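You operate a simulated robot arm through the tools that you are given. There is no shell and no other tool.

You are at the controls of a simulated two-armed robot. One attempt, no reset.

JOB
Take the blue tag labelled "72" from the tag rack and leave it on the middle part of the pack's top. Then take the orange brush and leave it in the small grey tray. Then push the glass door shut. Then take the standing card on the packing bench and put it away on the lower shelf of the wall rack. Then take the grey ring and put it on top of the black wire pack on the packing bench. Then put two of the yellow tags from the top of the green table on the shelf under the repair bench. The order counts. Set down upright: standing card.

Only the result counts: the job must be done as asked and must still hold three seconds after the hand-in. Knocking over, shifting, dropping, spilling or breaking anything else fails it.

ROBOT AND FRAMES
Two 7-joint arms with two-finger parallel grippers on one trunk, on a base that drives. Base frame: it is fixed to the floor where the robot stands at the start and does not move with it; the origin is under the middle of the robot, x ahead of it, y to its left, z up. Units: mm, rad, N and s.
The left shoulder is at the start at [-40, 127, 1465], the right one opposite. Places, roughly: blue tag [500, 250, 750]; glass door [2500, 500, 1000]; grey ring (3x3x2 cm) [2500, -2100, 800]; lower shelf of the wall rack [-6200, -4500, 1100]; middle part of the pack's top [-2700, -100, 1200]; orange brush (10x4x5 cm) [1400, -200, 800]; shelf under the repair bench [1100, -4600, 400]; small grey tray (24x17x4 cm) [800, 1700, 800]; standing card [2500, -1750, 750]; wire pack [2500, -2000, 750]; yellow tag [-250, -2750, 750]. Payload 1.57 kg a hand.
The tool frame of a hand sits at the grasp point between the pads (the TCP): z along the fingers, y along the line on which they close. The tips reach 30 mm beyond it. Largest opening 80 mm; finger width 17, thickness 12; the body of the gripper, 40 by 82 mm, starts 80 mm behind the TCP.
Orientation is told as [roll, pitch, yaw] about the base's x, y, z axes, in that order, counted from this pose: with the fingers straight down and closing along the base's y, the tool's x points along the base's -x, its y along +y and its z along -z.

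CONTROLS
- The arms move only by the tool step_arm. It takes "left_rows", "right_rows" or both (then of equal length, played together; a hand with none holds still); each is a list that holds one entry, the list of rows, each a list of 6 numbers: the shift along the tool's x, y, z in units of 200 mm (1.0 is 200 mm), then the turn, a rotation vector about the tool's x, y, z in units of 45 degrees (1.0 is 45 degrees). In form: [[[tx, ty, tz, wx, wy, wz], ...]]. A call has 1 to 20 rows; each row is the pose to reach, as a shift and turn from the pose commanded when the call began, along the tool's axes at that moment. "left_hand" and "right_hand" are, for a hand that has rows, the finger opening in mm, from 0 to 80, set as the call begins (left out, the last holds). A call with a number of a shift or a turn outside -1 to 1 is refused whole. Each row takes 0.2 s and may step no farther than 50 mm and 0.15 rad from the row before; otherwise, or with a gripper value out of range, the whole call is refused. Where a pose cannot be reached the arm comes as near as it can. A force on the tool above 40 N (or 10 N above the force at the start of the call, whichever is more), or a blocked arm, ends the call early, and 0.2 s more pass. The fingers move at their own pace (about 45 mm/s each) and stop on an object; they squeeze with about 33 N. The grip force told is the motor's: it shows also when the fingers shut on nothing. Time passes only in rows, and 0.2 s behind the last, so rows that repeat a pose let the fingers close. It gives the time, the measured TCP pose, the force on the tool (base axes), the opening and the grip force at its end, in the units of the frame above (readings bear some noise), with the torque about the TCP (base axes, N m) and any sound that the robot's microphone picked up, and new pictures: "views" is both (left out), scene, wrist or none (wrist: the cameras of the hands that moved).
- Cameras (640 x 400 px; columns grow to the right, rows downward): "scene" is now at [129.1, 5.8, 1361.4]; the picture's right is [0.19, -0.98, 0.02], its down [-0.46, -0.11, -0.88] and it looks along [0.87, 0.16, -0.47] (base axes); focal length 214 px, centre (320, 200). "left" rides on the left gripper at [72, 7, -122] in its tool frame; the picture's right is [-0.09, 1.00, 0.00], its down [-0.84, -0.08, -0.54] and it looks along [-0.54, -0.05, 0.84] (tool axes); focal length 238 px, centre (320, 200). "right" rides on the right gripper at [72, -7, -122] in its tool frame; the picture's right is [0.09, 1.00, 0.00], its down [-0.84, 0.08, -0.54] and it looks along [-0.54, 0.05, 0.84] (tool axes); focal length 238 px, centre (320, 200). There is no depth. A picture from a camera that has moved, and an enlarged one, comes with that camera's place and axes in the base frame and with its lens.
- lift_body(by): slides the trunk up (or, below 0, down) by that many mm; the arms and the scene camera ride with it, the base frame stays. It gives what a move gives, with no picture.
- steer(legs): drives the robot by 1 to 6 legs, each [ahead, left, turn to the left] in mm, mm and rad, along the robot's own axes; the way and the turn of a leg run together, so that a leg with both is an arc; at most 1500 mm and 3.142 rad a leg. The arms and the cameras ride along, it lands a little off, and it stops where it bumps. It gives what a move gives, and a new picture of the scene camera.
- pan_tilt(pan, tilt): turns the head with the scene camera to pan (to the left, within 1.047 rad either way) and tilt (down, from -0.506 to 1.204), counted from straight ahead of the robot. It gives what a move gives, and a new picture of the scene camera.
- close_up(camera, box): a new picture of the part [left, top, right, bottom] of that camera's present view, enlarged. No time passes.
- job_done(): hands the job in; it is judged then, once.

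Nothing tells you exact positions but the pictures and the camera data. Unless the task says otherwise, let go and move clear before handing in.

The tools are called after "Call:" as a command line: name --argument value ..., lists and objects as JSON in quotes. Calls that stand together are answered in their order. step_arm: Moves the arms, as the interface text tells. Its arguments: {"type":"object","properties":{"left_rows":{"type":"array","items":{"type":"array","items":{"type":"array","items":{"type":"number"}}}},"left_hand":{"type":"number"},"right_rows":{"type":"array","items":{"type":"array","items":{"type":"array","items":{"type":"number"}}}},"right_hand":{"type":"number"},"views":{"type":"string","enum":["both","scene","wrist","none"]}},"required":[]} The other tools are called the same way: lift_body (by) slides the trunk up or down; steer (legs) drives the base; pan_tilt (pan, tilt) turns the head that bears the scene camera; close_up (camera, box) takes an enlarged picture of a part of a camera's view; job_done () hands the job in.

At the start:

```text
time: 0.0
left_tcp_pos: [142.1, 108.7, 1078.6]
left_ee_rot: [-0.024, 0.01, -0.002]
left_contact_force: [0.7, 0.3, 1.6]
left_torque: [0.01, -0.02, 0.0]
left_opening: 79.9
left_grasp_force: 0.1
right_tcp_pos: [197.3, -33.8, 1185.8]
right_ee_rot: [-0.011, -0.065, 0.004]
right_contact_force: [-17.0, -31.4, -46.8]
right_torque: [5.28, -6.43, 2.31]
right_opening: 80.1
right_grasp_force: 0.0
trunk travel left (down, up): [-829.0, 411.0]
robot x, y, heading: [-58.4, -2.6, -0.003]
head pan, tilt: [0.141, 1.201]
```

scene: 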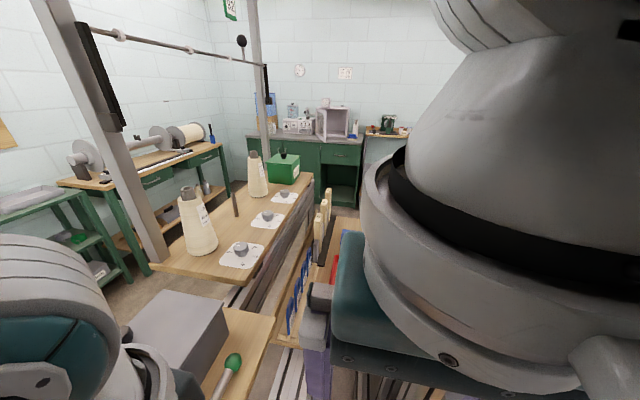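
right: 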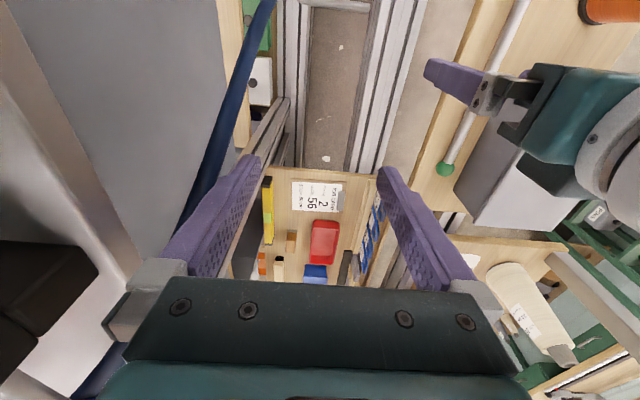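
left: 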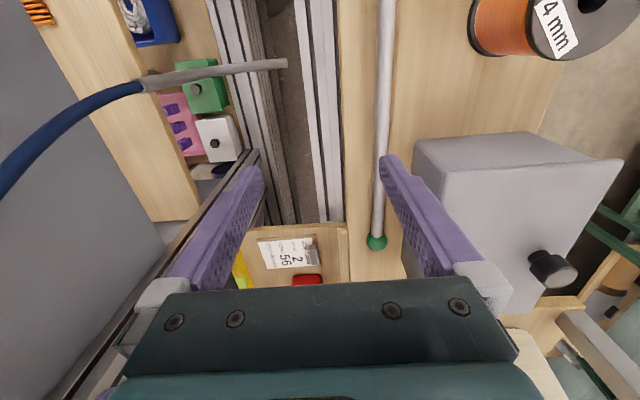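

The right arm blocks much of the head view and reports a contact force, so I will look around with the head first before moving anything.

Call:
pan_tilt --pan 0.3 --tilt 0.5

Call:
pan_tilt --pan -0.7 --tilt 0.6

Call:
pan_tilt --pan 0.9 --tilt 0.6

Call:
pan_tilt --pan 0.3 --tilt 1.2

```text
time: 1.1
left_tcp_pos: [138.2, 105.3, 1072.4]
left_ee_rot: [-0.025, 0.014, -0.006]
left_contact_force: [0.5, 0.0, -0.4]
left_torque: [0.02, 0.02, 0.0]
left_opening: 79.9
left_grasp_force: 0.1
right_tcp_pos: [199.9, -34.2, 1188.0]
right_ee_rot: [-0.002, -0.089, 0.004]
right_contact_force: [-11.1, 18.2, -42.2]
right_torque: [-1.82, -5.03, -1.74]
right_opening: 80.1
right_grasp_force: 0.1
trunk travel left (down, up): [-829.0, 411.0]
robot x, y, heading: [-57.1, 0.2, -0.007]
head pan, tilt: [0.3, 0.499]
camera scene: at [127.5, 5.8, 1361.5], right [0.2, -0.98, 0.02], down [-0.4, -0.1, -0.91], along [0.89, 0.18, -0.42], focal length 214 px, centre (320, 200)
```

scene: 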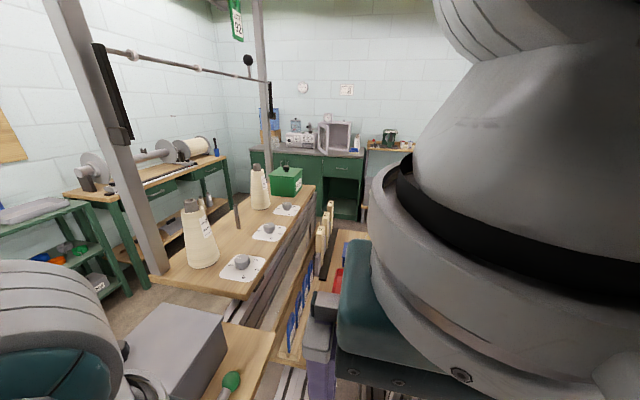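

```text
time: 2.3
left_tcp_pos: [138.5, 109.0, 1073.4]
left_ee_rot: [-0.023, 0.013, -0.005]
left_contact_force: [-0.4, 0.5, -0.4]
left_torque: [-0.01, -0.01, -0.05]
left_opening: 80.3
left_grasp_force: 0.0
right_tcp_pos: [201.4, -36.6, 1187.9]
right_ee_rot: [-0.014, -0.096, 0.028]
right_contact_force: [21.4, -78.7, -69.7]
right_torque: [10.12, -4.46, 8.23]
right_opening: 79.9
right_grasp_force: 0.2
trunk travel left (down, up): [-829.0, 411.0]
robot x, y, heading: [-57.9, 0.9, -0.003]
head pan, tilt: [-0.7, 0.6]
camera scene: at [109.9, -62.0, 1347.9], right [-0.57, -0.82, 0.02], down [-0.46, 0.3, -0.84], along [0.68, -0.49, -0.55], focal length 214 px, centre (320, 200)
```

scene: 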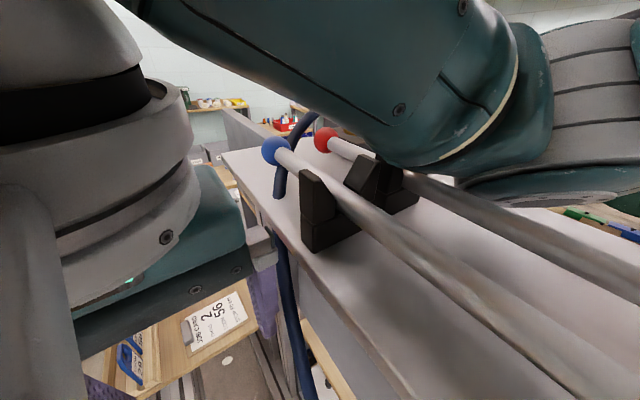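

```text
time: 4.0
left_tcp_pos: [138.2, 105.3, 1073.0]
left_ee_rot: [-0.027, 0.011, -0.006]
left_contact_force: [1.0, -0.5, -0.5]
left_torque: [0.0, -0.03, 0.0]
left_opening: 79.8
left_grasp_force: 0.1
right_tcp_pos: [207.5, -32.8, 1187.9]
right_ee_rot: [0.007, -0.114, -0.027]
right_contact_force: [77.5, 73.7, -86.0]
right_torque: [-7.82, 0.97, -6.28]
right_opening: 80.0
right_grasp_force: 0.1
trunk travel left (down, up): [-829.0, 411.0]
robot x, y, heading: [-57.7, -1.9, -0.006]
head pan, tilt: [0.901, 0.6]
camera scene: at [124.1, -1.3, 1343.9], right [0.14, -0.99, 0.02], down [-0.57, -0.1, -0.81], along [0.81, 0.1, -0.58], focal length 214 px, centre (320, 200)
```

scene: 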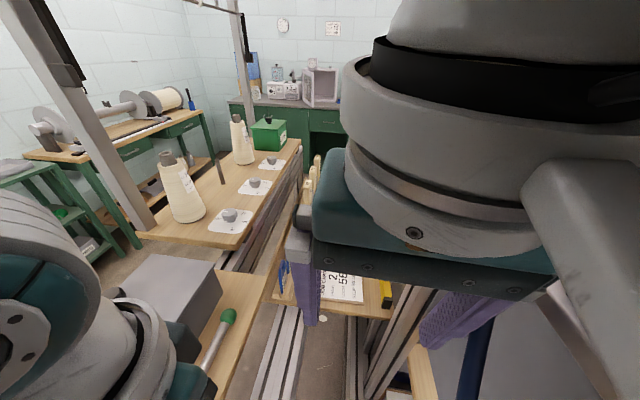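

```text
time: 5.0
left_tcp_pos: [140.5, 107.8, 1076.1]
left_ee_rot: [-0.023, 0.01, -0.005]
left_contact_force: [0.1, 0.3, 0.7]
left_torque: [0.02, 0.0, 0.02]
left_opening: 79.7
left_grasp_force: 0.1
right_tcp_pos: [210.9, -35.5, 1187.2]
right_ee_rot: [-0.011, -0.128, -0.016]
right_contact_force: [51.3, -15.8, -203.4]
right_torque: [5.49, -15.28, 2.55]
right_opening: 80.1
right_grasp_force: 0.1
trunk travel left (down, up): [-829.0, 411.0]
robot x, y, heading: [-56.6, 1.3, -0.004]
head pan, tilt: [0.3, 1.201]
camera scene: at [114.6, 8.6, 1328.1], right [0.27, -0.96, 0.02], down [-0.71, -0.21, -0.67], along [0.65, 0.17, -0.74], focal length 214 px, centre (320, 200)
```

scene: 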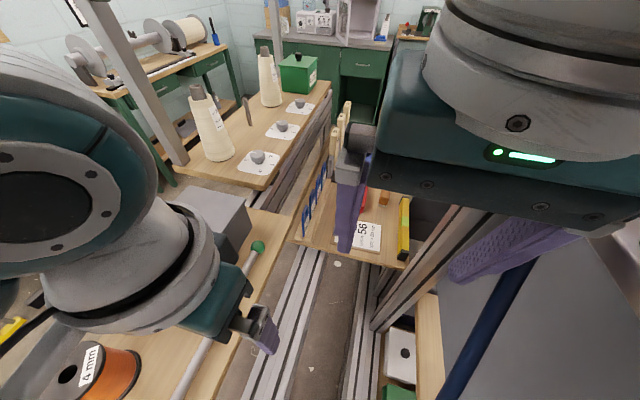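

The head is being held by the right arm's gripper (it presses on the head). I'll tilt the head up a bit and move the right hand forward to free it.

Call:
pan_tilt --pan 0.15 --tilt 0.5

Call:
step_arm --right_rows '[[[-0.1, 0, 0, 0, 0, 0], [-0.2, 0, 0, 0, 0, 0], [-0.3, 0, 0, 0, 0, 0], [-0.4, 0, 0, 0, 0, 0], [-0.5, 0, 0, 0, 0, 0], [-0.6, 0, 0, 0, 0, 0]]]'

```text
time: 6.1
left_tcp_pos: [136.2, 108.9, 1071.0]
left_ee_rot: [-0.022, 0.014, -0.006]
left_contact_force: [-0.6, 0.0, -0.9]
left_torque: [0.02, -0.02, 0.0]
left_opening: 80.1
left_grasp_force: 0.1
right_tcp_pos: [208.2, -36.2, 1189.4]
right_ee_rot: [-0.002, -0.112, -0.019]
right_contact_force: [125.7, -18.5, -16.3]
right_torque: [2.35, 13.84, 2.75]
right_opening: 80.1
right_grasp_force: 0.1
trunk travel left (down, up): [-829.0, 411.0]
robot x, y, heading: [-58.5, 0.5, -0.008]
head pan, tilt: [0.15, 0.499]
camera scene: at [123.0, -3.4, 1342.2], right [0.1, -0.99, 0.02], down [-0.58, -0.08, -0.81], along [0.81, 0.07, -0.59], focal length 214 px, centre (320, 200)
```

scene: 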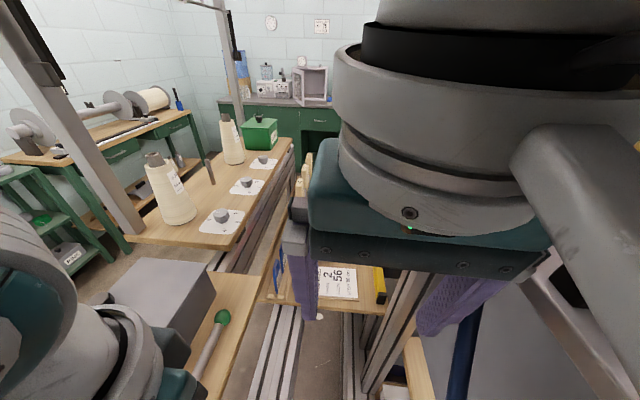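

```text
time: 7.7
left_tcp_pos: [132.1, 106.4, 1063.0]
left_ee_rot: [-0.017, 0.016, -0.02]
left_contact_force: [-0.2, 0.7, -0.1]
left_torque: [0.03, -0.01, 0.0]
left_opening: 80.1
left_grasp_force: 0.0
right_tcp_pos: [312.0, -58.7, 1169.3]
right_ee_rot: [-0.031, -0.049, -0.05]
right_contact_force: [-0.5, 14.6, -8.7]
right_torque: [-0.5, -0.01, 0.03]
right_opening: 67.8
right_grasp_force: 0.0
trunk travel left (down, up): [-829.0, 411.0]
robot x, y, heading: [-59.1, 0.2, -0.017]
head pan, tilt: [0.15, 0.499]
stopped in row 6 (right hand): the arm was blocked; the commanded pose is now the measured one
camera scene: at [121.4, -2.1, 1343.6], right [0.13, -0.99, 0.02], down [-0.49, -0.08, -0.87], along [0.86, 0.1, -0.49], focal length 214 px, centre (320, 200)
camera right: at [233.5, -58.3, 1287.8], right [-0.04, 1.0, -0.03], down [0.81, 0.05, 0.58], along [0.58, 0.0, -0.81], focal length 238 px, centre (320, 200)
```

scene: 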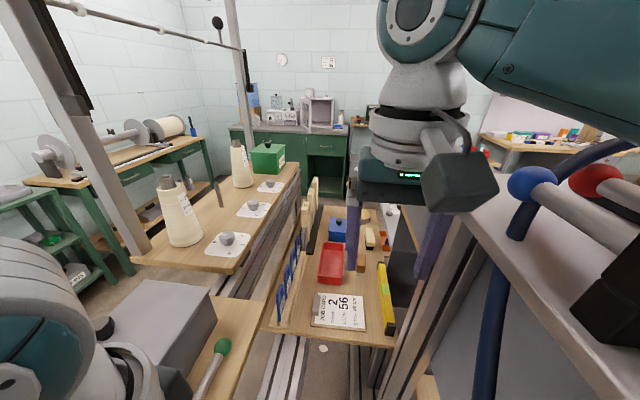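
right: 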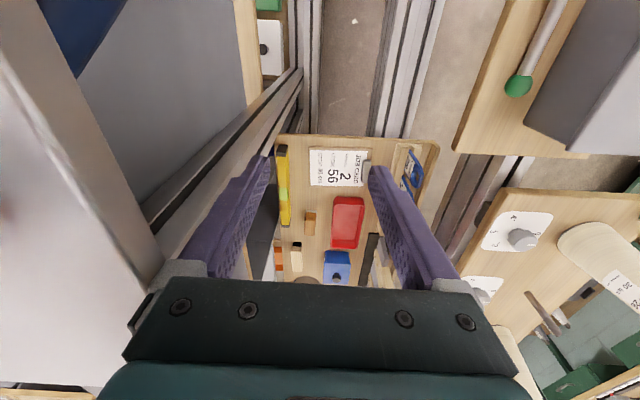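

The head is free now, but the right fingers came up against the panel on the right. I'll move the right hand left and up, clear of it.

Call:
step_arm --right_rows '[[[0, 0.1, -0.05, 0, 0, 0], [0, 0.2, -0.1, 0, 0, 0], [0, 0.25, -0.2, 0, 0, 0], [0, 0.25, -0.35, 0, 0, 0], [0, 0.25, -0.5, 0, 0, 0]]]' --right_hand 40

Call:
pan_tilt --pan -0.5 --tilt 0.5

Call:
pan_tilt --pan 1.0 --tilt 0.6

Call:
pan_tilt --pan 0.3 --tilt 1.0

```text
time: 8.9
left_tcp_pos: [149.7, 125.0, 1069.2]
left_ee_rot: [0.001, 0.001, -0.012]
left_contact_force: [0.1, 1.3, 0.2]
left_torque: [0.01, -0.02, 0.0]
left_opening: 80.0
left_grasp_force: 0.0
right_tcp_pos: [319.4, 15.7, 1278.1]
right_ee_rot: [-0.006, -0.062, -0.032]
right_contact_force: [0.0, 0.1, 0.1]
right_torque: [0.01, -0.01, 0.0]
right_opening: 40.2
right_grasp_force: 0.1
trunk travel left (down, up): [-829.0, 411.0]
robot x, y, heading: [-59.3, -5.0, -0.014]
head pan, tilt: [0.15, 0.499]
camera scene: at [133.9, 11.7, 1346.7], right [0.14, -0.99, 0.0], down [-0.47, -0.07, -0.88], along [0.87, 0.12, -0.48], focal length 214 px, centre (320, 200)
camera right: at [240.1, 12.6, 1394.6], right [-0.06, 1.0, -0.01], down [0.8, 0.06, 0.59], along [0.59, 0.03, -0.81], focal length 238 px, centre (320, 200)
```

scene: 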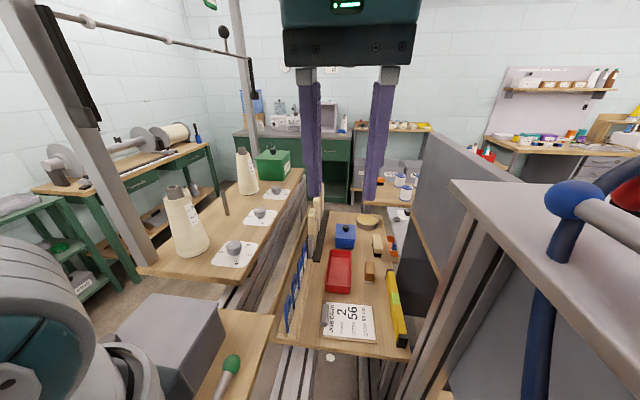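
right: 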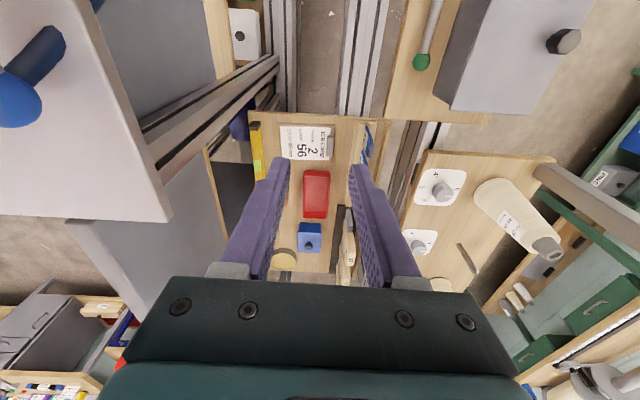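

```text
time: 9.9
left_tcp_pos: [148.9, 123.8, 1069.2]
left_ee_rot: [0.001, 0.0, -0.012]
left_contact_force: [-0.4, 0.3, 0.7]
left_torque: [0.01, -0.03, 0.01]
left_opening: 80.2
left_grasp_force: 0.0
right_tcp_pos: [318.6, 15.5, 1278.5]
right_ee_rot: [-0.006, -0.064, -0.031]
right_contact_force: [0.2, 0.1, 0.0]
right_torque: [0.04, -0.02, 0.0]
right_opening: 40.1
right_grasp_force: 0.0
trunk travel left (down, up): [-829.0, 411.0]
robot x, y, heading: [-57.6, -3.8, -0.008]
head pan, tilt: [-0.499, 0.499]
camera scene: at [122.8, -45.7, 1347.0], right [-0.49, -0.87, 0.0], down [-0.42, 0.23, -0.88], along [0.77, -0.43, -0.48], focal length 214 px, centre (320, 200)
```

scene: 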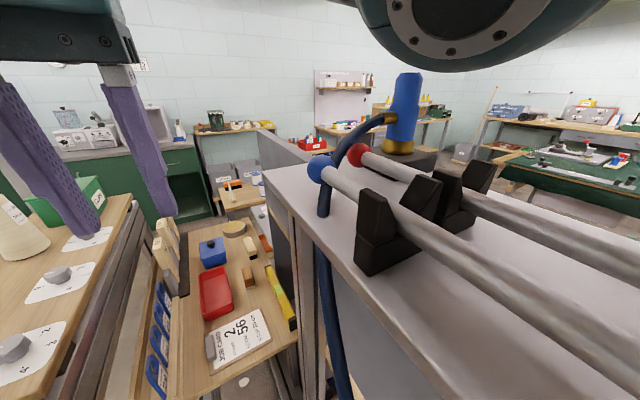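

```text
time: 11.5
left_tcp_pos: [149.3, 125.3, 1069.4]
left_ee_rot: [0.001, 0.001, -0.012]
left_contact_force: [-0.7, -0.3, 0.6]
left_torque: [0.0, -0.02, -0.03]
left_opening: 80.0
left_grasp_force: 0.1
right_tcp_pos: [319.9, 15.3, 1277.1]
right_ee_rot: [-0.008, -0.062, -0.031]
right_contact_force: [0.3, -0.2, -0.8]
right_torque: [-0.02, 0.01, -0.01]
right_opening: 39.9
right_grasp_force: 0.1
trunk travel left (down, up): [-829.0, 411.0]
robot x, y, heading: [-52.7, -0.5, -0.013]
head pan, tilt: [1.0, 0.6]
camera scene: at [92.2, 72.5, 1337.9], right [0.83, -0.55, 0.0], down [-0.31, -0.47, -0.83], along [0.45, 0.69, -0.56], focal length 214 px, centre (320, 200)
```

scene: 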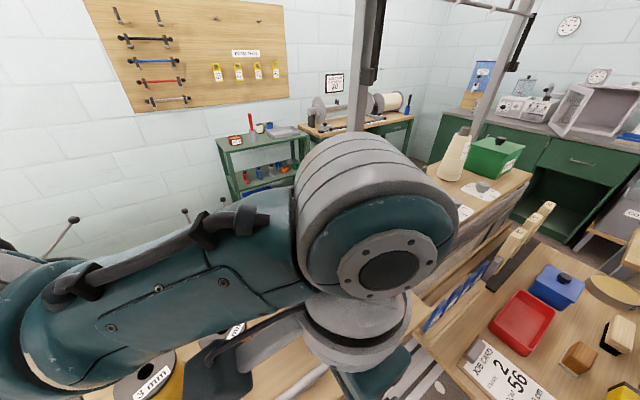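

```text
time: 12.6
left_tcp_pos: [148.7, 126.0, 1069.2]
left_ee_rot: [0.0, 0.001, -0.013]
left_contact_force: [-0.3, -0.6, 0.0]
left_torque: [0.0, 0.01, 0.01]
left_opening: 79.9
left_grasp_force: 0.1
right_tcp_pos: [320.5, 16.0, 1278.2]
right_ee_rot: [-0.008, -0.062, -0.031]
right_contact_force: [0.1, 0.4, -0.9]
right_torque: [-0.01, 0.01, -0.02]
right_opening: 40.0
right_grasp_force: 0.1
trunk travel left (down, up): [-829.0, 411.0]
robot x, y, heading: [-54.2, -2.9, -0.012]
head pan, tilt: [0.3, 1.0]
camera scene: at [110.3, 18.6, 1305.9], right [0.28, -0.96, 0.0], down [-0.81, -0.24, -0.54], along [0.52, 0.15, -0.84], focal length 214 px, centre (320, 200)
```

scene: 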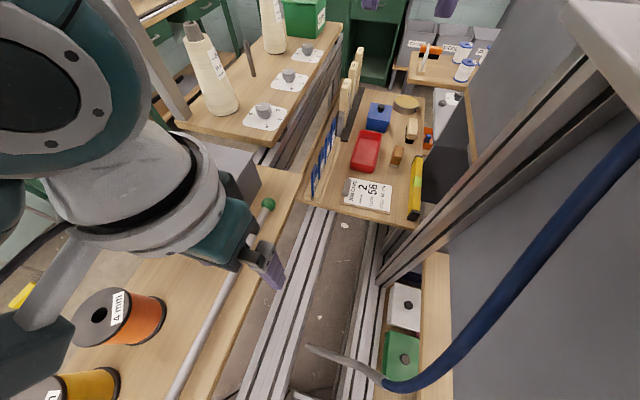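

I can see a small table ahead with a job card, red tray, tools, and a rack of blue tags along its left edge. I'll zoom in on those.

Call:
close_up --camera "scene" --box '[280, 30, 500, 230]'

Call:
close_up --camera "right" --box '[230, 100, 430, 290]'

Call:
pan_tilt --pan -0.2 --tilt 0.8

```text
2.00 times, centred on (390, 130) of scene
camera zoom: at [110.3, 18.6, 1305.9], right [0.28, -0.96, 0.0], down [-0.81, -0.24, -0.54], along [0.52, 0.15, -0.84], focal length 429 px, centre (180, 340)
```

zoom: 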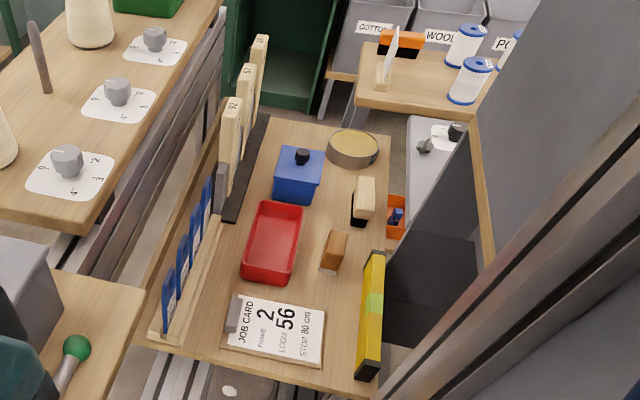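

```text
2.11 times, centred on (330, 195) of right
camera zoom: at [240.0, 12.0, 1394.4], right [-0.06, 1.0, -0.01], down [0.8, 0.06, 0.59], along [0.59, 0.03, -0.8], focal length 502 px, centre (299, 210)
```

zoom: 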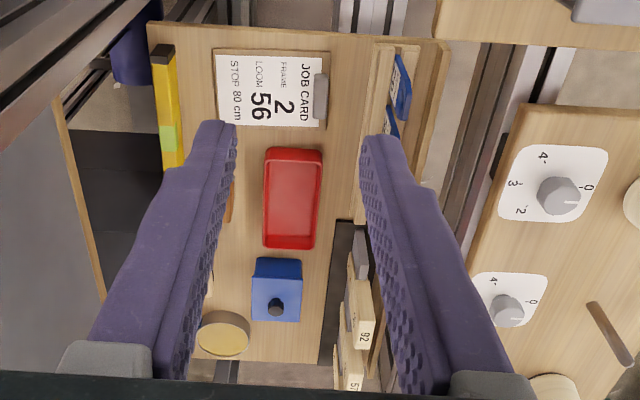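

```text
time: 13.5
left_tcp_pos: [149.2, 125.2, 1068.3]
left_ee_rot: [0.0, 0.0, -0.014]
left_contact_force: [-0.4, 0.0, -0.4]
left_torque: [-0.03, 0.0, -0.02]
left_opening: 80.1
left_grasp_force: 0.0
right_tcp_pos: [320.5, 15.1, 1278.6]
right_ee_rot: [-0.007, -0.064, -0.029]
right_contact_force: [0.0, 0.1, 0.0]
right_torque: [-0.04, 0.0, 0.03]
right_opening: 40.3
right_grasp_force: 0.0
trunk travel left (down, up): [-829.0, 411.0]
robot x, y, heading: [-58.3, -1.5, -0.012]
head pan, tilt: [-0.201, 0.799]
camera scene: at [122.3, -18.2, 1321.0], right [-0.21, -0.98, 0.0], down [-0.7, 0.15, -0.7], along [0.68, -0.15, -0.72], focal length 214 px, centre (320, 200)
```

scene: 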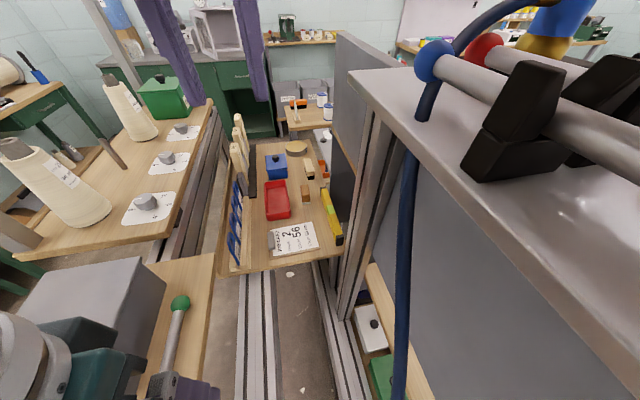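

Let me look straight down and to both sides to learn the free space around the base.

Call:
pan_tilt --pan 0.0 --tilt 1.2

Call:
pan_tilt --pan -1.04 --tilt 0.9

Call:
pan_tilt --pan -1.04 --tilt 0.2

Call:
pan_tilt --pan -0.3 --tilt 0.2

Call:
pan_tilt --pan 1.04 --tilt 1.1

```text
time: 14.4
left_tcp_pos: [149.0, 124.6, 1068.4]
left_ee_rot: [0.0, -0.001, -0.012]
left_contact_force: [0.8, -0.4, -0.1]
left_torque: [0.04, 0.0, 0.0]
left_opening: 79.9
left_grasp_force: 0.0
right_tcp_pos: [320.2, 14.8, 1276.6]
right_ee_rot: [-0.008, -0.063, -0.031]
right_contact_force: [0.2, 1.4, -0.7]
right_torque: [0.01, 0.01, -0.01]
right_opening: 40.2
right_grasp_force: 0.1
trunk travel left (down, up): [-829.0, 411.0]
robot x, y, heading: [-58.3, 1.1, -0.012]
head pan, tilt: [0.0, 1.201]
camera scene: at [99.4, -2.0, 1293.4], right [-0.01, -1.0, 0.0], down [-0.93, 0.01, -0.36], along [0.36, 0.0, -0.93], focal length 214 px, centre (320, 200)
```

scene: 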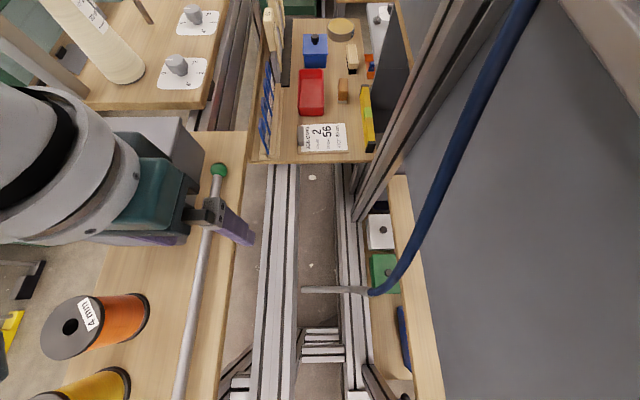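

```text
time: 15.7
left_tcp_pos: [149.1, 124.1, 1068.9]
left_ee_rot: [-0.001, 0.0, -0.012]
left_contact_force: [0.5, 0.3, 0.4]
left_torque: [-0.03, 0.03, 0.01]
left_opening: 80.1
left_grasp_force: 0.1
right_tcp_pos: [319.6, 14.7, 1277.0]
right_ee_rot: [-0.006, -0.064, -0.032]
right_contact_force: [0.6, -0.5, 1.0]
right_torque: [-0.01, 0.01, 0.01]
right_opening: 40.1
right_grasp_force: 0.1
trunk travel left (down, up): [-829.0, 411.0]
robot x, y, heading: [-55.0, -1.4, -0.01]
head pan, tilt: [-1.04, 0.901]
camera scene: at [80.9, -66.8, 1313.1], right [-0.87, -0.5, 0.0], down [-0.39, 0.68, -0.62], along [0.31, -0.54, -0.78], focal length 214 px, centre (320, 200)
```

scene: 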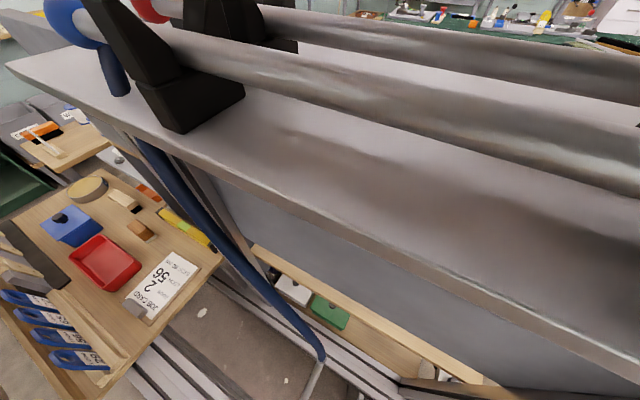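

```text
time: 16.7
left_tcp_pos: [148.0, 125.9, 1068.7]
left_ee_rot: [0.001, 0.0, -0.012]
left_contact_force: [0.1, -0.7, 0.1]
left_torque: [-0.01, 0.02, -0.01]
left_opening: 79.9
left_grasp_force: 0.2
right_tcp_pos: [320.3, 15.1, 1277.1]
right_ee_rot: [-0.005, -0.063, -0.03]
right_contact_force: [-0.3, 0.0, -0.1]
right_torque: [-0.03, 0.03, -0.02]
right_opening: 39.9
right_grasp_force: 0.1
trunk travel left (down, up): [-829.0, 411.0]
robot x, y, heading: [-59.4, -4.4, -0.013]
head pan, tilt: [-1.04, 0.201]
camera scene: at [89.6, -82.2, 1374.6], right [-0.87, -0.5, 0.0], down [-0.1, 0.17, -0.98], along [0.49, -0.85, -0.2], focal length 214 px, centre (320, 200)
```

scene: 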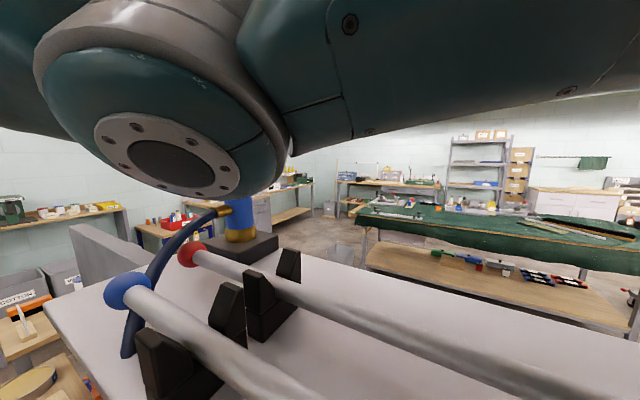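

```text
time: 17.8
left_tcp_pos: [149.1, 124.7, 1069.9]
left_ee_rot: [0.001, -0.001, -0.013]
left_contact_force: [0.0, -0.4, 0.0]
left_torque: [0.01, -0.01, 0.0]
left_opening: 79.9
left_grasp_force: 0.1
right_tcp_pos: [319.9, 14.9, 1277.4]
right_ee_rot: [-0.008, -0.063, -0.032]
right_contact_force: [-0.9, -0.4, 0.1]
right_torque: [0.0, -0.03, 0.01]
right_opening: 40.0
right_grasp_force: 0.1
trunk travel left (down, up): [-829.0, 411.0]
robot x, y, heading: [-54.5, 1.7, -0.014]
head pan, tilt: [-0.3, 0.201]
camera scene: at [132.1, -30.0, 1374.7], right [-0.31, -0.95, 0.0], down [-0.19, 0.06, -0.98], along [0.93, -0.3, -0.2], focal length 214 px, centre (320, 200)
```

scene: 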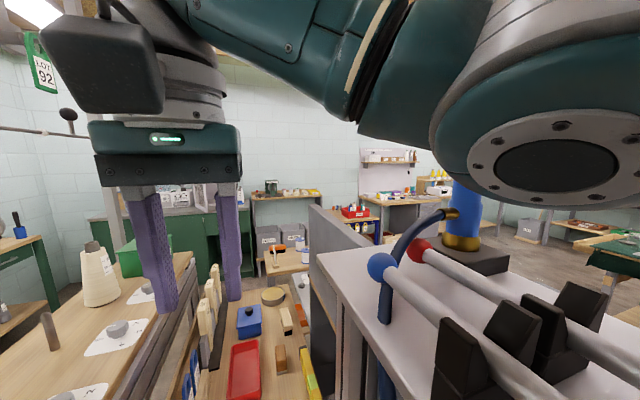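

```text
time: 19.3
left_tcp_pos: [149.5, 125.1, 1069.6]
left_ee_rot: [0.001, -0.001, -0.012]
left_contact_force: [0.4, 0.0, -0.1]
left_torque: [-0.03, 0.02, -0.02]
left_opening: 79.9
left_grasp_force: 0.0
right_tcp_pos: [319.3, 15.3, 1277.4]
right_ee_rot: [-0.007, -0.062, -0.031]
right_contact_force: [0.1, 0.0, 0.5]
right_torque: [-0.01, 0.02, -0.03]
right_opening: 39.8
right_grasp_force: 0.0
trunk travel left (down, up): [-829.0, 411.0]
robot x, y, heading: [-56.6, -4.0, -0.013]
head pan, tilt: [1.04, 1.1]
camera scene: at [76.1, 52.8, 1299.3], right [0.86, -0.52, 0.0], down [-0.46, -0.76, -0.45], along [0.23, 0.39, -0.89], focal length 214 px, centre (320, 200)
```

scene: 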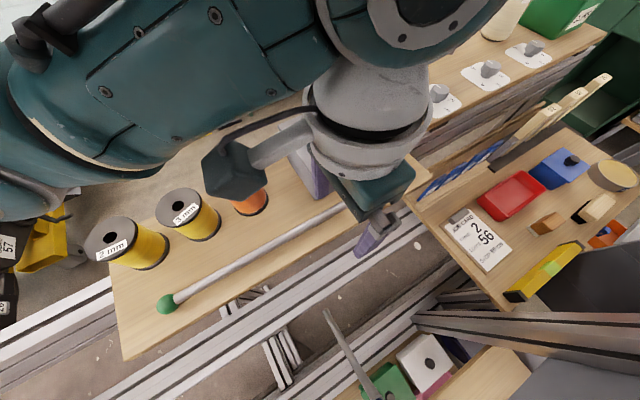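

The view doesn't show the robot's own base, so I'll tilt the right hand to look back at the robot's body and floor with its wrist camera.

Call:
step_arm --right_rows '[[[0, 0, 0, 0, 0.16, 0], [0, 0, 0, 0, 0.32, 0], [0, 0, 0, 0, 0.48, 0], [0, 0, 0, 0, 0.64, 0], [0, 0, 0, 0, 0.8, 0], [0, 0, 0, 0, 0.96, 0]]]' --views "wrist"

```text
time: 20.7
left_tcp_pos: [147.3, 125.5, 1069.6]
left_ee_rot: [0.0, 0.001, -0.013]
left_contact_force: [-0.3, 0.4, 0.3]
left_torque: [-0.01, 0.03, -0.01]
left_opening: 79.8
left_grasp_force: 0.0
right_tcp_pos: [248.0, -17.7, 1277.0]
right_ee_rot: [-0.032, 0.673, -0.031]
right_contact_force: [0.0, 0.5, -0.4]
right_torque: [0.01, -0.03, 0.0]
right_opening: 40.2
right_grasp_force: 0.1
right hand out of reach, approached as far as the arm can: row 3, 4, 5, 6
trunk travel left (down, up): [-829.0, 411.0]
robot x, y, heading: [-58.9, -2.5, -0.01]
head pan, tilt: [1.04, 1.1]
camera right: at [267.6, -20.6, 1417.6], right [-0.06, 1.0, 0.03], down [0.99, 0.06, -0.1], along [-0.1, 0.03, -0.99], focal length 238 px, centre (320, 200)
```

right: 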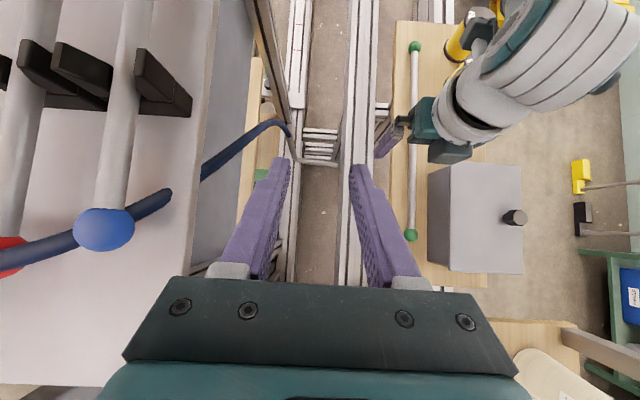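

The view shows rails near the floor on either side of the robot's axis; I need to know whether they belong to the robot. I'll drive slightly forward and compare the pictures.

Call:
steer --legs '[[60, 0, 0]]'

Call:
close_up --camera "right" --box '[0, 0, 640, 400]'

```text
time: 21.7
left_tcp_pos: [207.5, 125.5, 1068.4]
left_ee_rot: [0.0, -0.001, -0.013]
left_contact_force: [0.3, 0.6, -0.4]
left_torque: [0.01, 0.04, -0.03]
left_opening: 80.0
left_grasp_force: 0.1
right_tcp_pos: [307.7, -17.9, 1276.2]
right_ee_rot: [-0.032, 0.674, -0.03]
right_contact_force: [0.0, -0.4, -0.8]
right_torque: [0.02, 0.01, 0.0]
right_opening: 40.1
right_grasp_force: 0.1
trunk travel left (down, up): [-829.0, 411.0]
robot x, y, heading: [2.0, -1.3, -0.012]
head pan, tilt: [1.04, 1.1]
camera scene: at [135.2, 52.2, 1299.3], right [0.86, -0.52, 0.0], down [-0.46, -0.76, -0.45], along [0.23, 0.39, -0.89], focal length 214 px, centre (320, 200)
```

scene: 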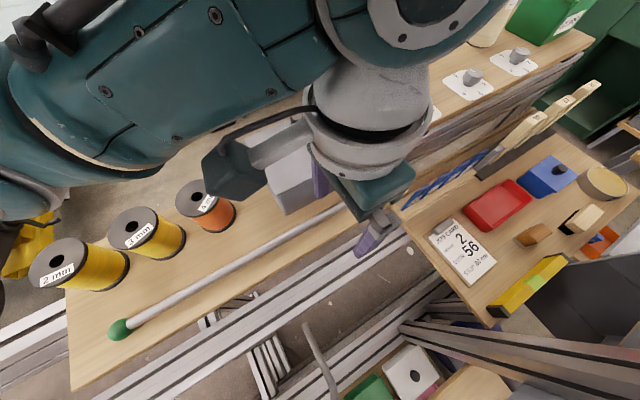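

```text
1.00 times, centred on (320, 200) of right (not enlarged: the box is as wide or as high as the picture)
camera zoom: at [326.7, -20.8, 1417.4], right [-0.06, 1.0, 0.03], down [0.99, 0.06, -0.1], along [-0.1, 0.03, -0.99], focal length 238 px, centre (320, 200)
```

zoom: 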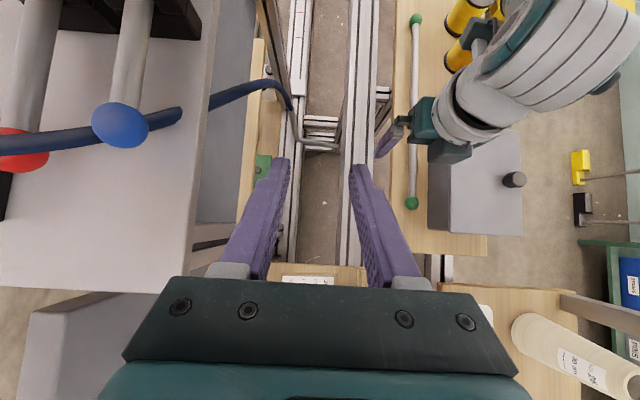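

The rails are fixed in the room, and the drive works. Now I'll read the blue tags.

Call:
pan_tilt --pan 0.1 --tilt 0.9

Call:
close_up --camera "scene" --box '[240, 20, 340, 120]'

Call:
pan_tilt --pan 0.3 --tilt 0.9

```text
time: 22.9
left_tcp_pos: [207.8, 123.8, 1068.9]
left_ee_rot: [-0.002, -0.002, -0.011]
left_contact_force: [0.6, 0.0, 0.5]
left_torque: [-0.04, -0.01, -0.01]
left_opening: 80.0
left_grasp_force: 0.0
right_tcp_pos: [307.0, -16.9, 1276.3]
right_ee_rot: [-0.032, 0.674, -0.03]
right_contact_force: [-0.5, -0.4, 0.3]
right_torque: [-0.01, 0.0, -0.01]
right_opening: 39.8
right_grasp_force: 0.1
trunk travel left (down, up): [-829.0, 411.0]
robot x, y, heading: [1.5, -3.8, -0.008]
head pan, tilt: [0.099, 0.901]
camera scene: at [177.9, 4.8, 1313.1], right [0.09, -1.0, 0.0], down [-0.78, -0.07, -0.62], along [0.62, 0.05, -0.78], focal length 214 px, centre (320, 200)
```

scene: 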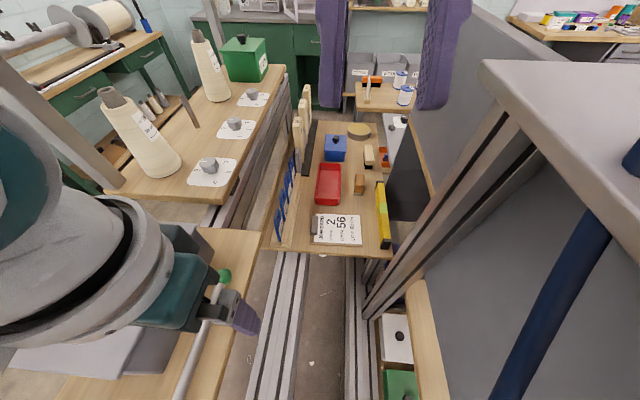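

```text
4.00 times, centred on (290, 70) of scene
camera zoom: at [177.9, 4.8, 1313.1], right [0.09, -1.0, 0.0], down [-0.78, -0.07, -0.62], along [0.62, 0.05, -0.78], focal length 858 px, centre (440, 720)
```

zoom: 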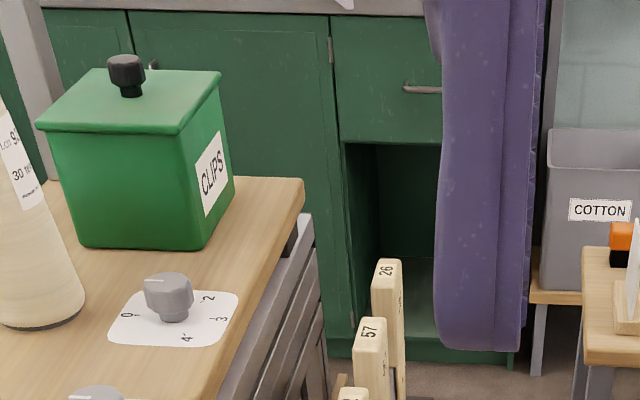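

```text
time: 23.6
left_tcp_pos: [207.9, 123.8, 1067.2]
left_ee_rot: [0.0, -0.001, -0.013]
left_contact_force: [-0.3, -0.1, -1.0]
left_torque: [-0.02, 0.03, 0.02]
left_opening: 80.1
left_grasp_force: 0.0
right_tcp_pos: [306.4, -18.2, 1277.7]
right_ee_rot: [-0.033, 0.676, -0.031]
right_contact_force: [0.2, 0.3, -0.3]
right_torque: [0.0, -0.01, -0.01]
right_opening: 40.0
right_grasp_force: 0.1
trunk travel left (down, up): [-829.0, 411.0]
robot x, y, heading: [2.1, 0.5, -0.013]
head pan, tilt: [0.3, 0.901]
camera scene: at [175.1, 19.5, 1313.1], right [0.28, -0.96, 0.0], down [-0.75, -0.22, -0.62], along [0.6, 0.18, -0.78], focal length 214 px, centre (320, 200)
```

scene: 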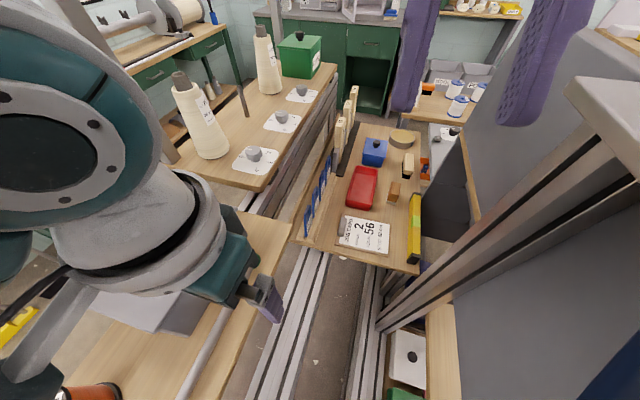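

Call:
close_up --camera "scene" --box '[285, 130, 385, 270]'

Call:
pan_tilt --pan -1.04 --tilt 0.8

Call:
close_up --camera "scene" --box '[0, 200, 200, 400]'

```text
2.86 times, centred on (335, 200) of scene
camera zoom: at [175.1, 19.5, 1313.1], right [0.28, -0.96, 0.0], down [-0.75, -0.22, -0.62], along [0.6, 0.18, -0.78], focal length 613 px, centre (277, 200)
```

zoom: 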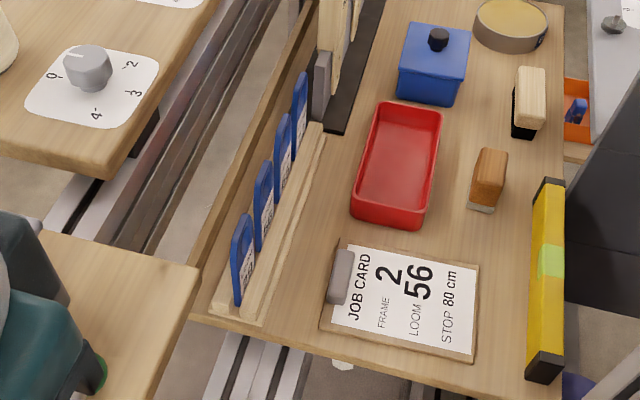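

```text
time: 25.1
left_tcp_pos: [209.5, 123.9, 1067.5]
left_ee_rot: [0.002, 0.0, -0.012]
left_contact_force: [-0.6, 0.1, -0.3]
left_torque: [0.02, 0.0, -0.01]
left_opening: 79.9
left_grasp_force: 0.0
right_tcp_pos: [307.3, -17.3, 1277.6]
right_ee_rot: [-0.031, 0.674, -0.029]
right_contact_force: [0.9, -0.6, 0.7]
right_torque: [0.0, 0.03, -0.01]
right_opening: 40.1
right_grasp_force: 0.1
trunk travel left (down, up): [-829.0, 411.0]
robot x, y, heading: [2.4, 0.3, -0.01]
head pan, tilt: [-1.04, 0.799]
camera scene: at [142.7, -71.9, 1321.0], right [-0.87, -0.5, 0.0], down [-0.36, 0.62, -0.7], along [0.35, -0.61, -0.72], focal length 214 px, centre (320, 200)
```

scene: 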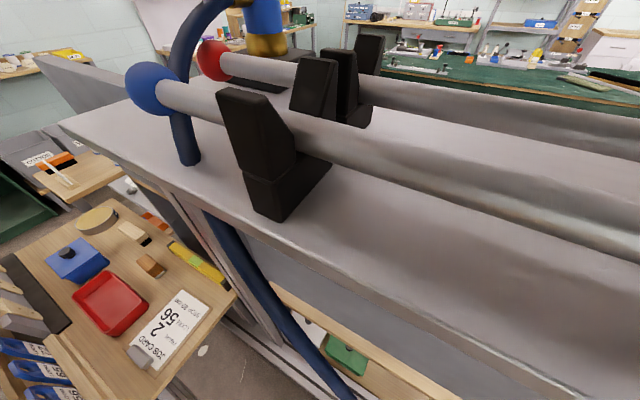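

```text
2.00 times, centred on (100, 300) of scene
camera zoom: at [142.7, -71.9, 1321.0], right [-0.87, -0.5, 0.0], down [-0.36, 0.62, -0.7], along [0.35, -0.61, -0.72], focal length 429 px, centre (760, 0)
```

zoom: 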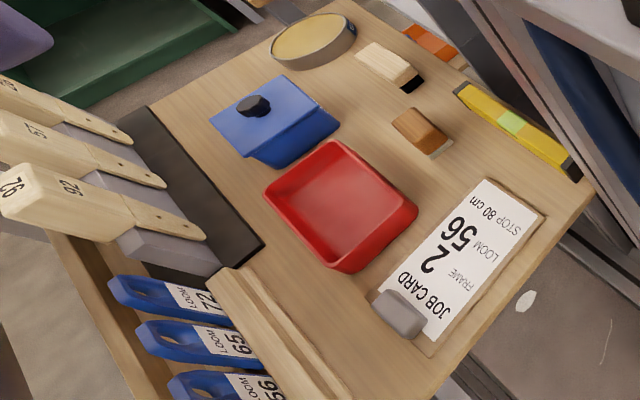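

Call:
pan_tilt --pan -0.9 --tilt 0.9

Call:
close_up --camera "scene" --box '[0, 180, 120, 320]'

```text
time: 25.8
left_tcp_pos: [208.4, 124.2, 1069.1]
left_ee_rot: [0.001, 0.001, -0.012]
left_contact_force: [-0.4, -1.0, -0.4]
left_torque: [-0.02, 0.0, -0.02]
left_opening: 79.8
left_grasp_force: 0.1
right_tcp_pos: [307.5, -18.4, 1277.6]
right_ee_rot: [-0.031, 0.675, -0.029]
right_contact_force: [-0.3, 0.6, 0.1]
right_torque: [0.0, -0.01, 0.03]
right_opening: 40.1
right_grasp_force: 0.0
trunk travel left (down, up): [-829.0, 411.0]
robot x, y, heading: [0.2, -2.5, -0.016]
head pan, tilt: [-0.901, 0.901]
camera scene: at [148.9, -61.7, 1313.2], right [-0.79, -0.61, 0.0], down [-0.48, 0.62, -0.62], along [0.38, -0.49, -0.78], focal length 214 px, centre (320, 200)
```

scene: 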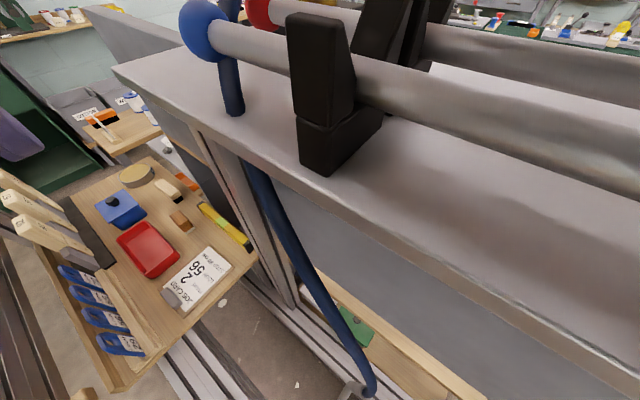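

```text
2.86 times, centred on (60, 250) of scene
camera zoom: at [148.9, -61.7, 1313.2], right [-0.79, -0.61, 0.0], down [-0.48, 0.62, -0.62], along [0.38, -0.49, -0.78], focal length 613 px, centre (1063, 57)
```

zoom: 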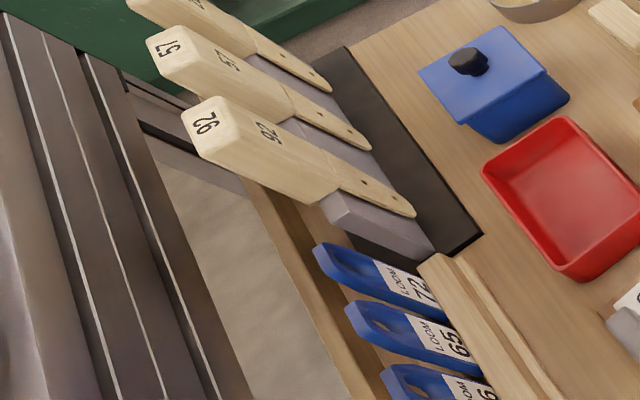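

Tag 72 is the farthest of the four, standing at roughly [738, 157, 720–836]. I'll test how far the left hand reaches forward at the present trunk height.

Call:
step_arm --left_rows '[[[-0.2, 0, 0, 0, 0, 0], [-0.4, 0, 0, 0, 0, 0], [-0.6, 0, 0, 0, 0, 0], [-0.8, 0, 0, 0, 0, 0], [-1.0, 0, 0, 0, 0, 0]]]'

```text
time: 27.0
left_tcp_pos: [407.4, 122.0, 1069.1]
left_ee_rot: [-0.002, -0.001, -0.012]
left_contact_force: [0.0, 0.5, 0.8]
left_torque: [0.02, -0.04, 0.01]
left_opening: 80.0
left_grasp_force: 0.0
right_tcp_pos: [306.7, -17.8, 1276.6]
right_ee_rot: [-0.031, 0.675, -0.029]
right_contact_force: [0.2, -0.3, 0.6]
right_torque: [0.0, -0.02, 0.01]
right_opening: 40.2
right_grasp_force: 0.0
trunk travel left (down, up): [-829.0, 411.0]
robot x, y, heading: [-0.4, -3.5, -0.012]
head pan, tilt: [-0.901, 0.901]
camera scene: at [148.9, -61.6, 1313.1], right [-0.79, -0.61, 0.0], down [-0.48, 0.62, -0.62], along [0.38, -0.49, -0.78], focal length 214 px, centre (320, 200)
camera left: at [335.8, 130.5, 1191.2], right [0.1, 0.99, 0.0], down [0.84, -0.09, 0.54], along [0.54, -0.06, -0.84], focal length 238 px, centre (320, 200)
```

scene: 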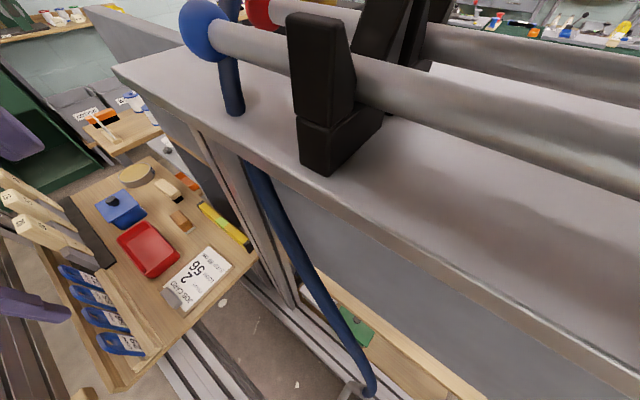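
left: 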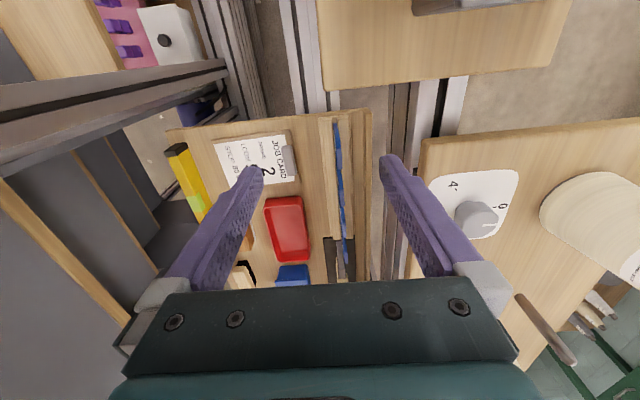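

Call:
step_arm --left_rows '[[[-0.2, 0, 0, 0, 0, 0], [-0.4, 0, 0, 0, 0, 0], [-0.6, 0, 0, 0, 0, 0], [-0.8, 0, 0, 0, 0, 0], [-1.0, 0, 0, 0, 0, 0]]]' --views "wrist"

```text
time: 28.2
left_tcp_pos: [458.5, 126.4, 1105.0]
left_ee_rot: [0.0, -0.001, -0.011]
left_contact_force: [0.3, 0.3, 0.7]
left_torque: [-0.01, 0.0, 0.01]
left_opening: 79.8
left_grasp_force: 0.0
left hand out of reach, approached as far as the arm can: row 2, 3, 4, 5
right_tcp_pos: [307.0, -17.1, 1277.4]
right_ee_rot: [-0.031, 0.672, -0.03]
right_contact_force: [0.0, -0.4, -0.3]
right_torque: [-0.01, 0.0, 0.01]
right_opening: 39.9
right_grasp_force: 0.0
trunk travel left (down, up): [-829.0, 411.0]
robot x, y, heading: [1.5, -1.7, -0.011]
head pan, tilt: [-0.901, 0.901]
camera left: at [388.1, 134.4, 1227.9], right [0.1, 0.99, 0.0], down [0.84, -0.09, 0.54], along [0.54, -0.06, -0.84], focal length 238 px, centre (320, 200)
```

left: 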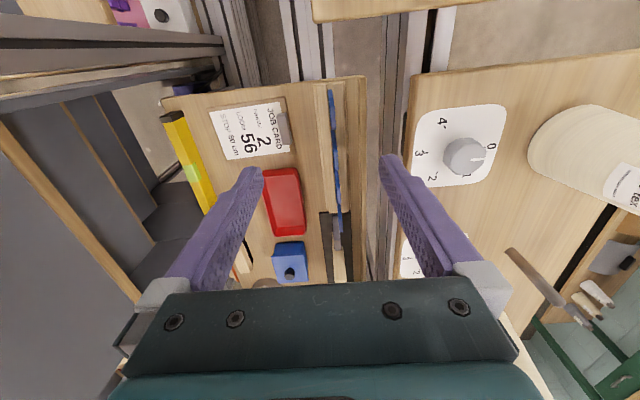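

The left arm reaches about 460 mm ahead at this height, so I'll raise the trunk for clearance over the cabinet's fittings. Then I'll drive forward in steps, watching for bumps.

Call:
lift_body --by 80

Call:
steer --legs '[[150, 0, 0.0]]'

```text
time: 29.4
left_tcp_pos: [459.2, 125.0, 1184.9]
left_ee_rot: [0.001, 0.0, -0.012]
left_contact_force: [0.2, 0.1, -0.2]
left_torque: [0.01, -0.01, 0.03]
left_opening: 80.1
left_grasp_force: 0.0
right_tcp_pos: [305.8, -16.9, 1357.7]
right_ee_rot: [-0.032, 0.675, -0.029]
right_contact_force: [-1.1, -0.2, -0.4]
right_torque: [0.01, 0.0, -0.02]
right_opening: 40.2
right_grasp_force: 0.1
trunk travel left (down, up): [-909.0, 331.0]
robot x, y, heading: [2.9, 0.4, -0.01]
head pan, tilt: [-0.901, 0.901]
```

```text
time: 30.8
left_tcp_pos: [606.4, 126.9, 1185.5]
left_ee_rot: [0.001, 0.0, -0.008]
left_contact_force: [1.0, -0.2, 0.1]
left_torque: [-0.01, 0.01, -0.01]
left_opening: 80.1
left_grasp_force: 0.0
right_tcp_pos: [454.3, -18.4, 1356.7]
right_ee_rot: [-0.03, 0.673, -0.027]
right_contact_force: [-0.2, 0.2, 0.4]
right_torque: [0.01, 0.01, 0.01]
right_opening: 40.0
right_grasp_force: 0.1
trunk travel left (down, up): [-909.0, 331.0]
robot x, y, heading: [147.1, -3.4, -0.009]
head pan, tilt: [-0.901, 0.901]
camera scene: at [296.1, -62.9, 1393.1], right [-0.79, -0.61, 0.0], down [-0.48, 0.62, -0.62], along [0.38, -0.49, -0.78], focal length 214 px, centre (320, 200)
```

scene: 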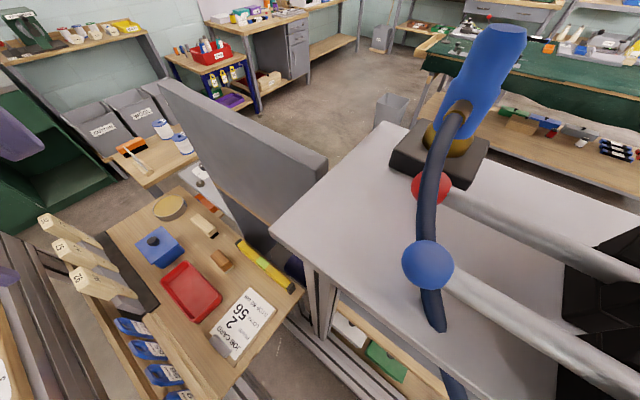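

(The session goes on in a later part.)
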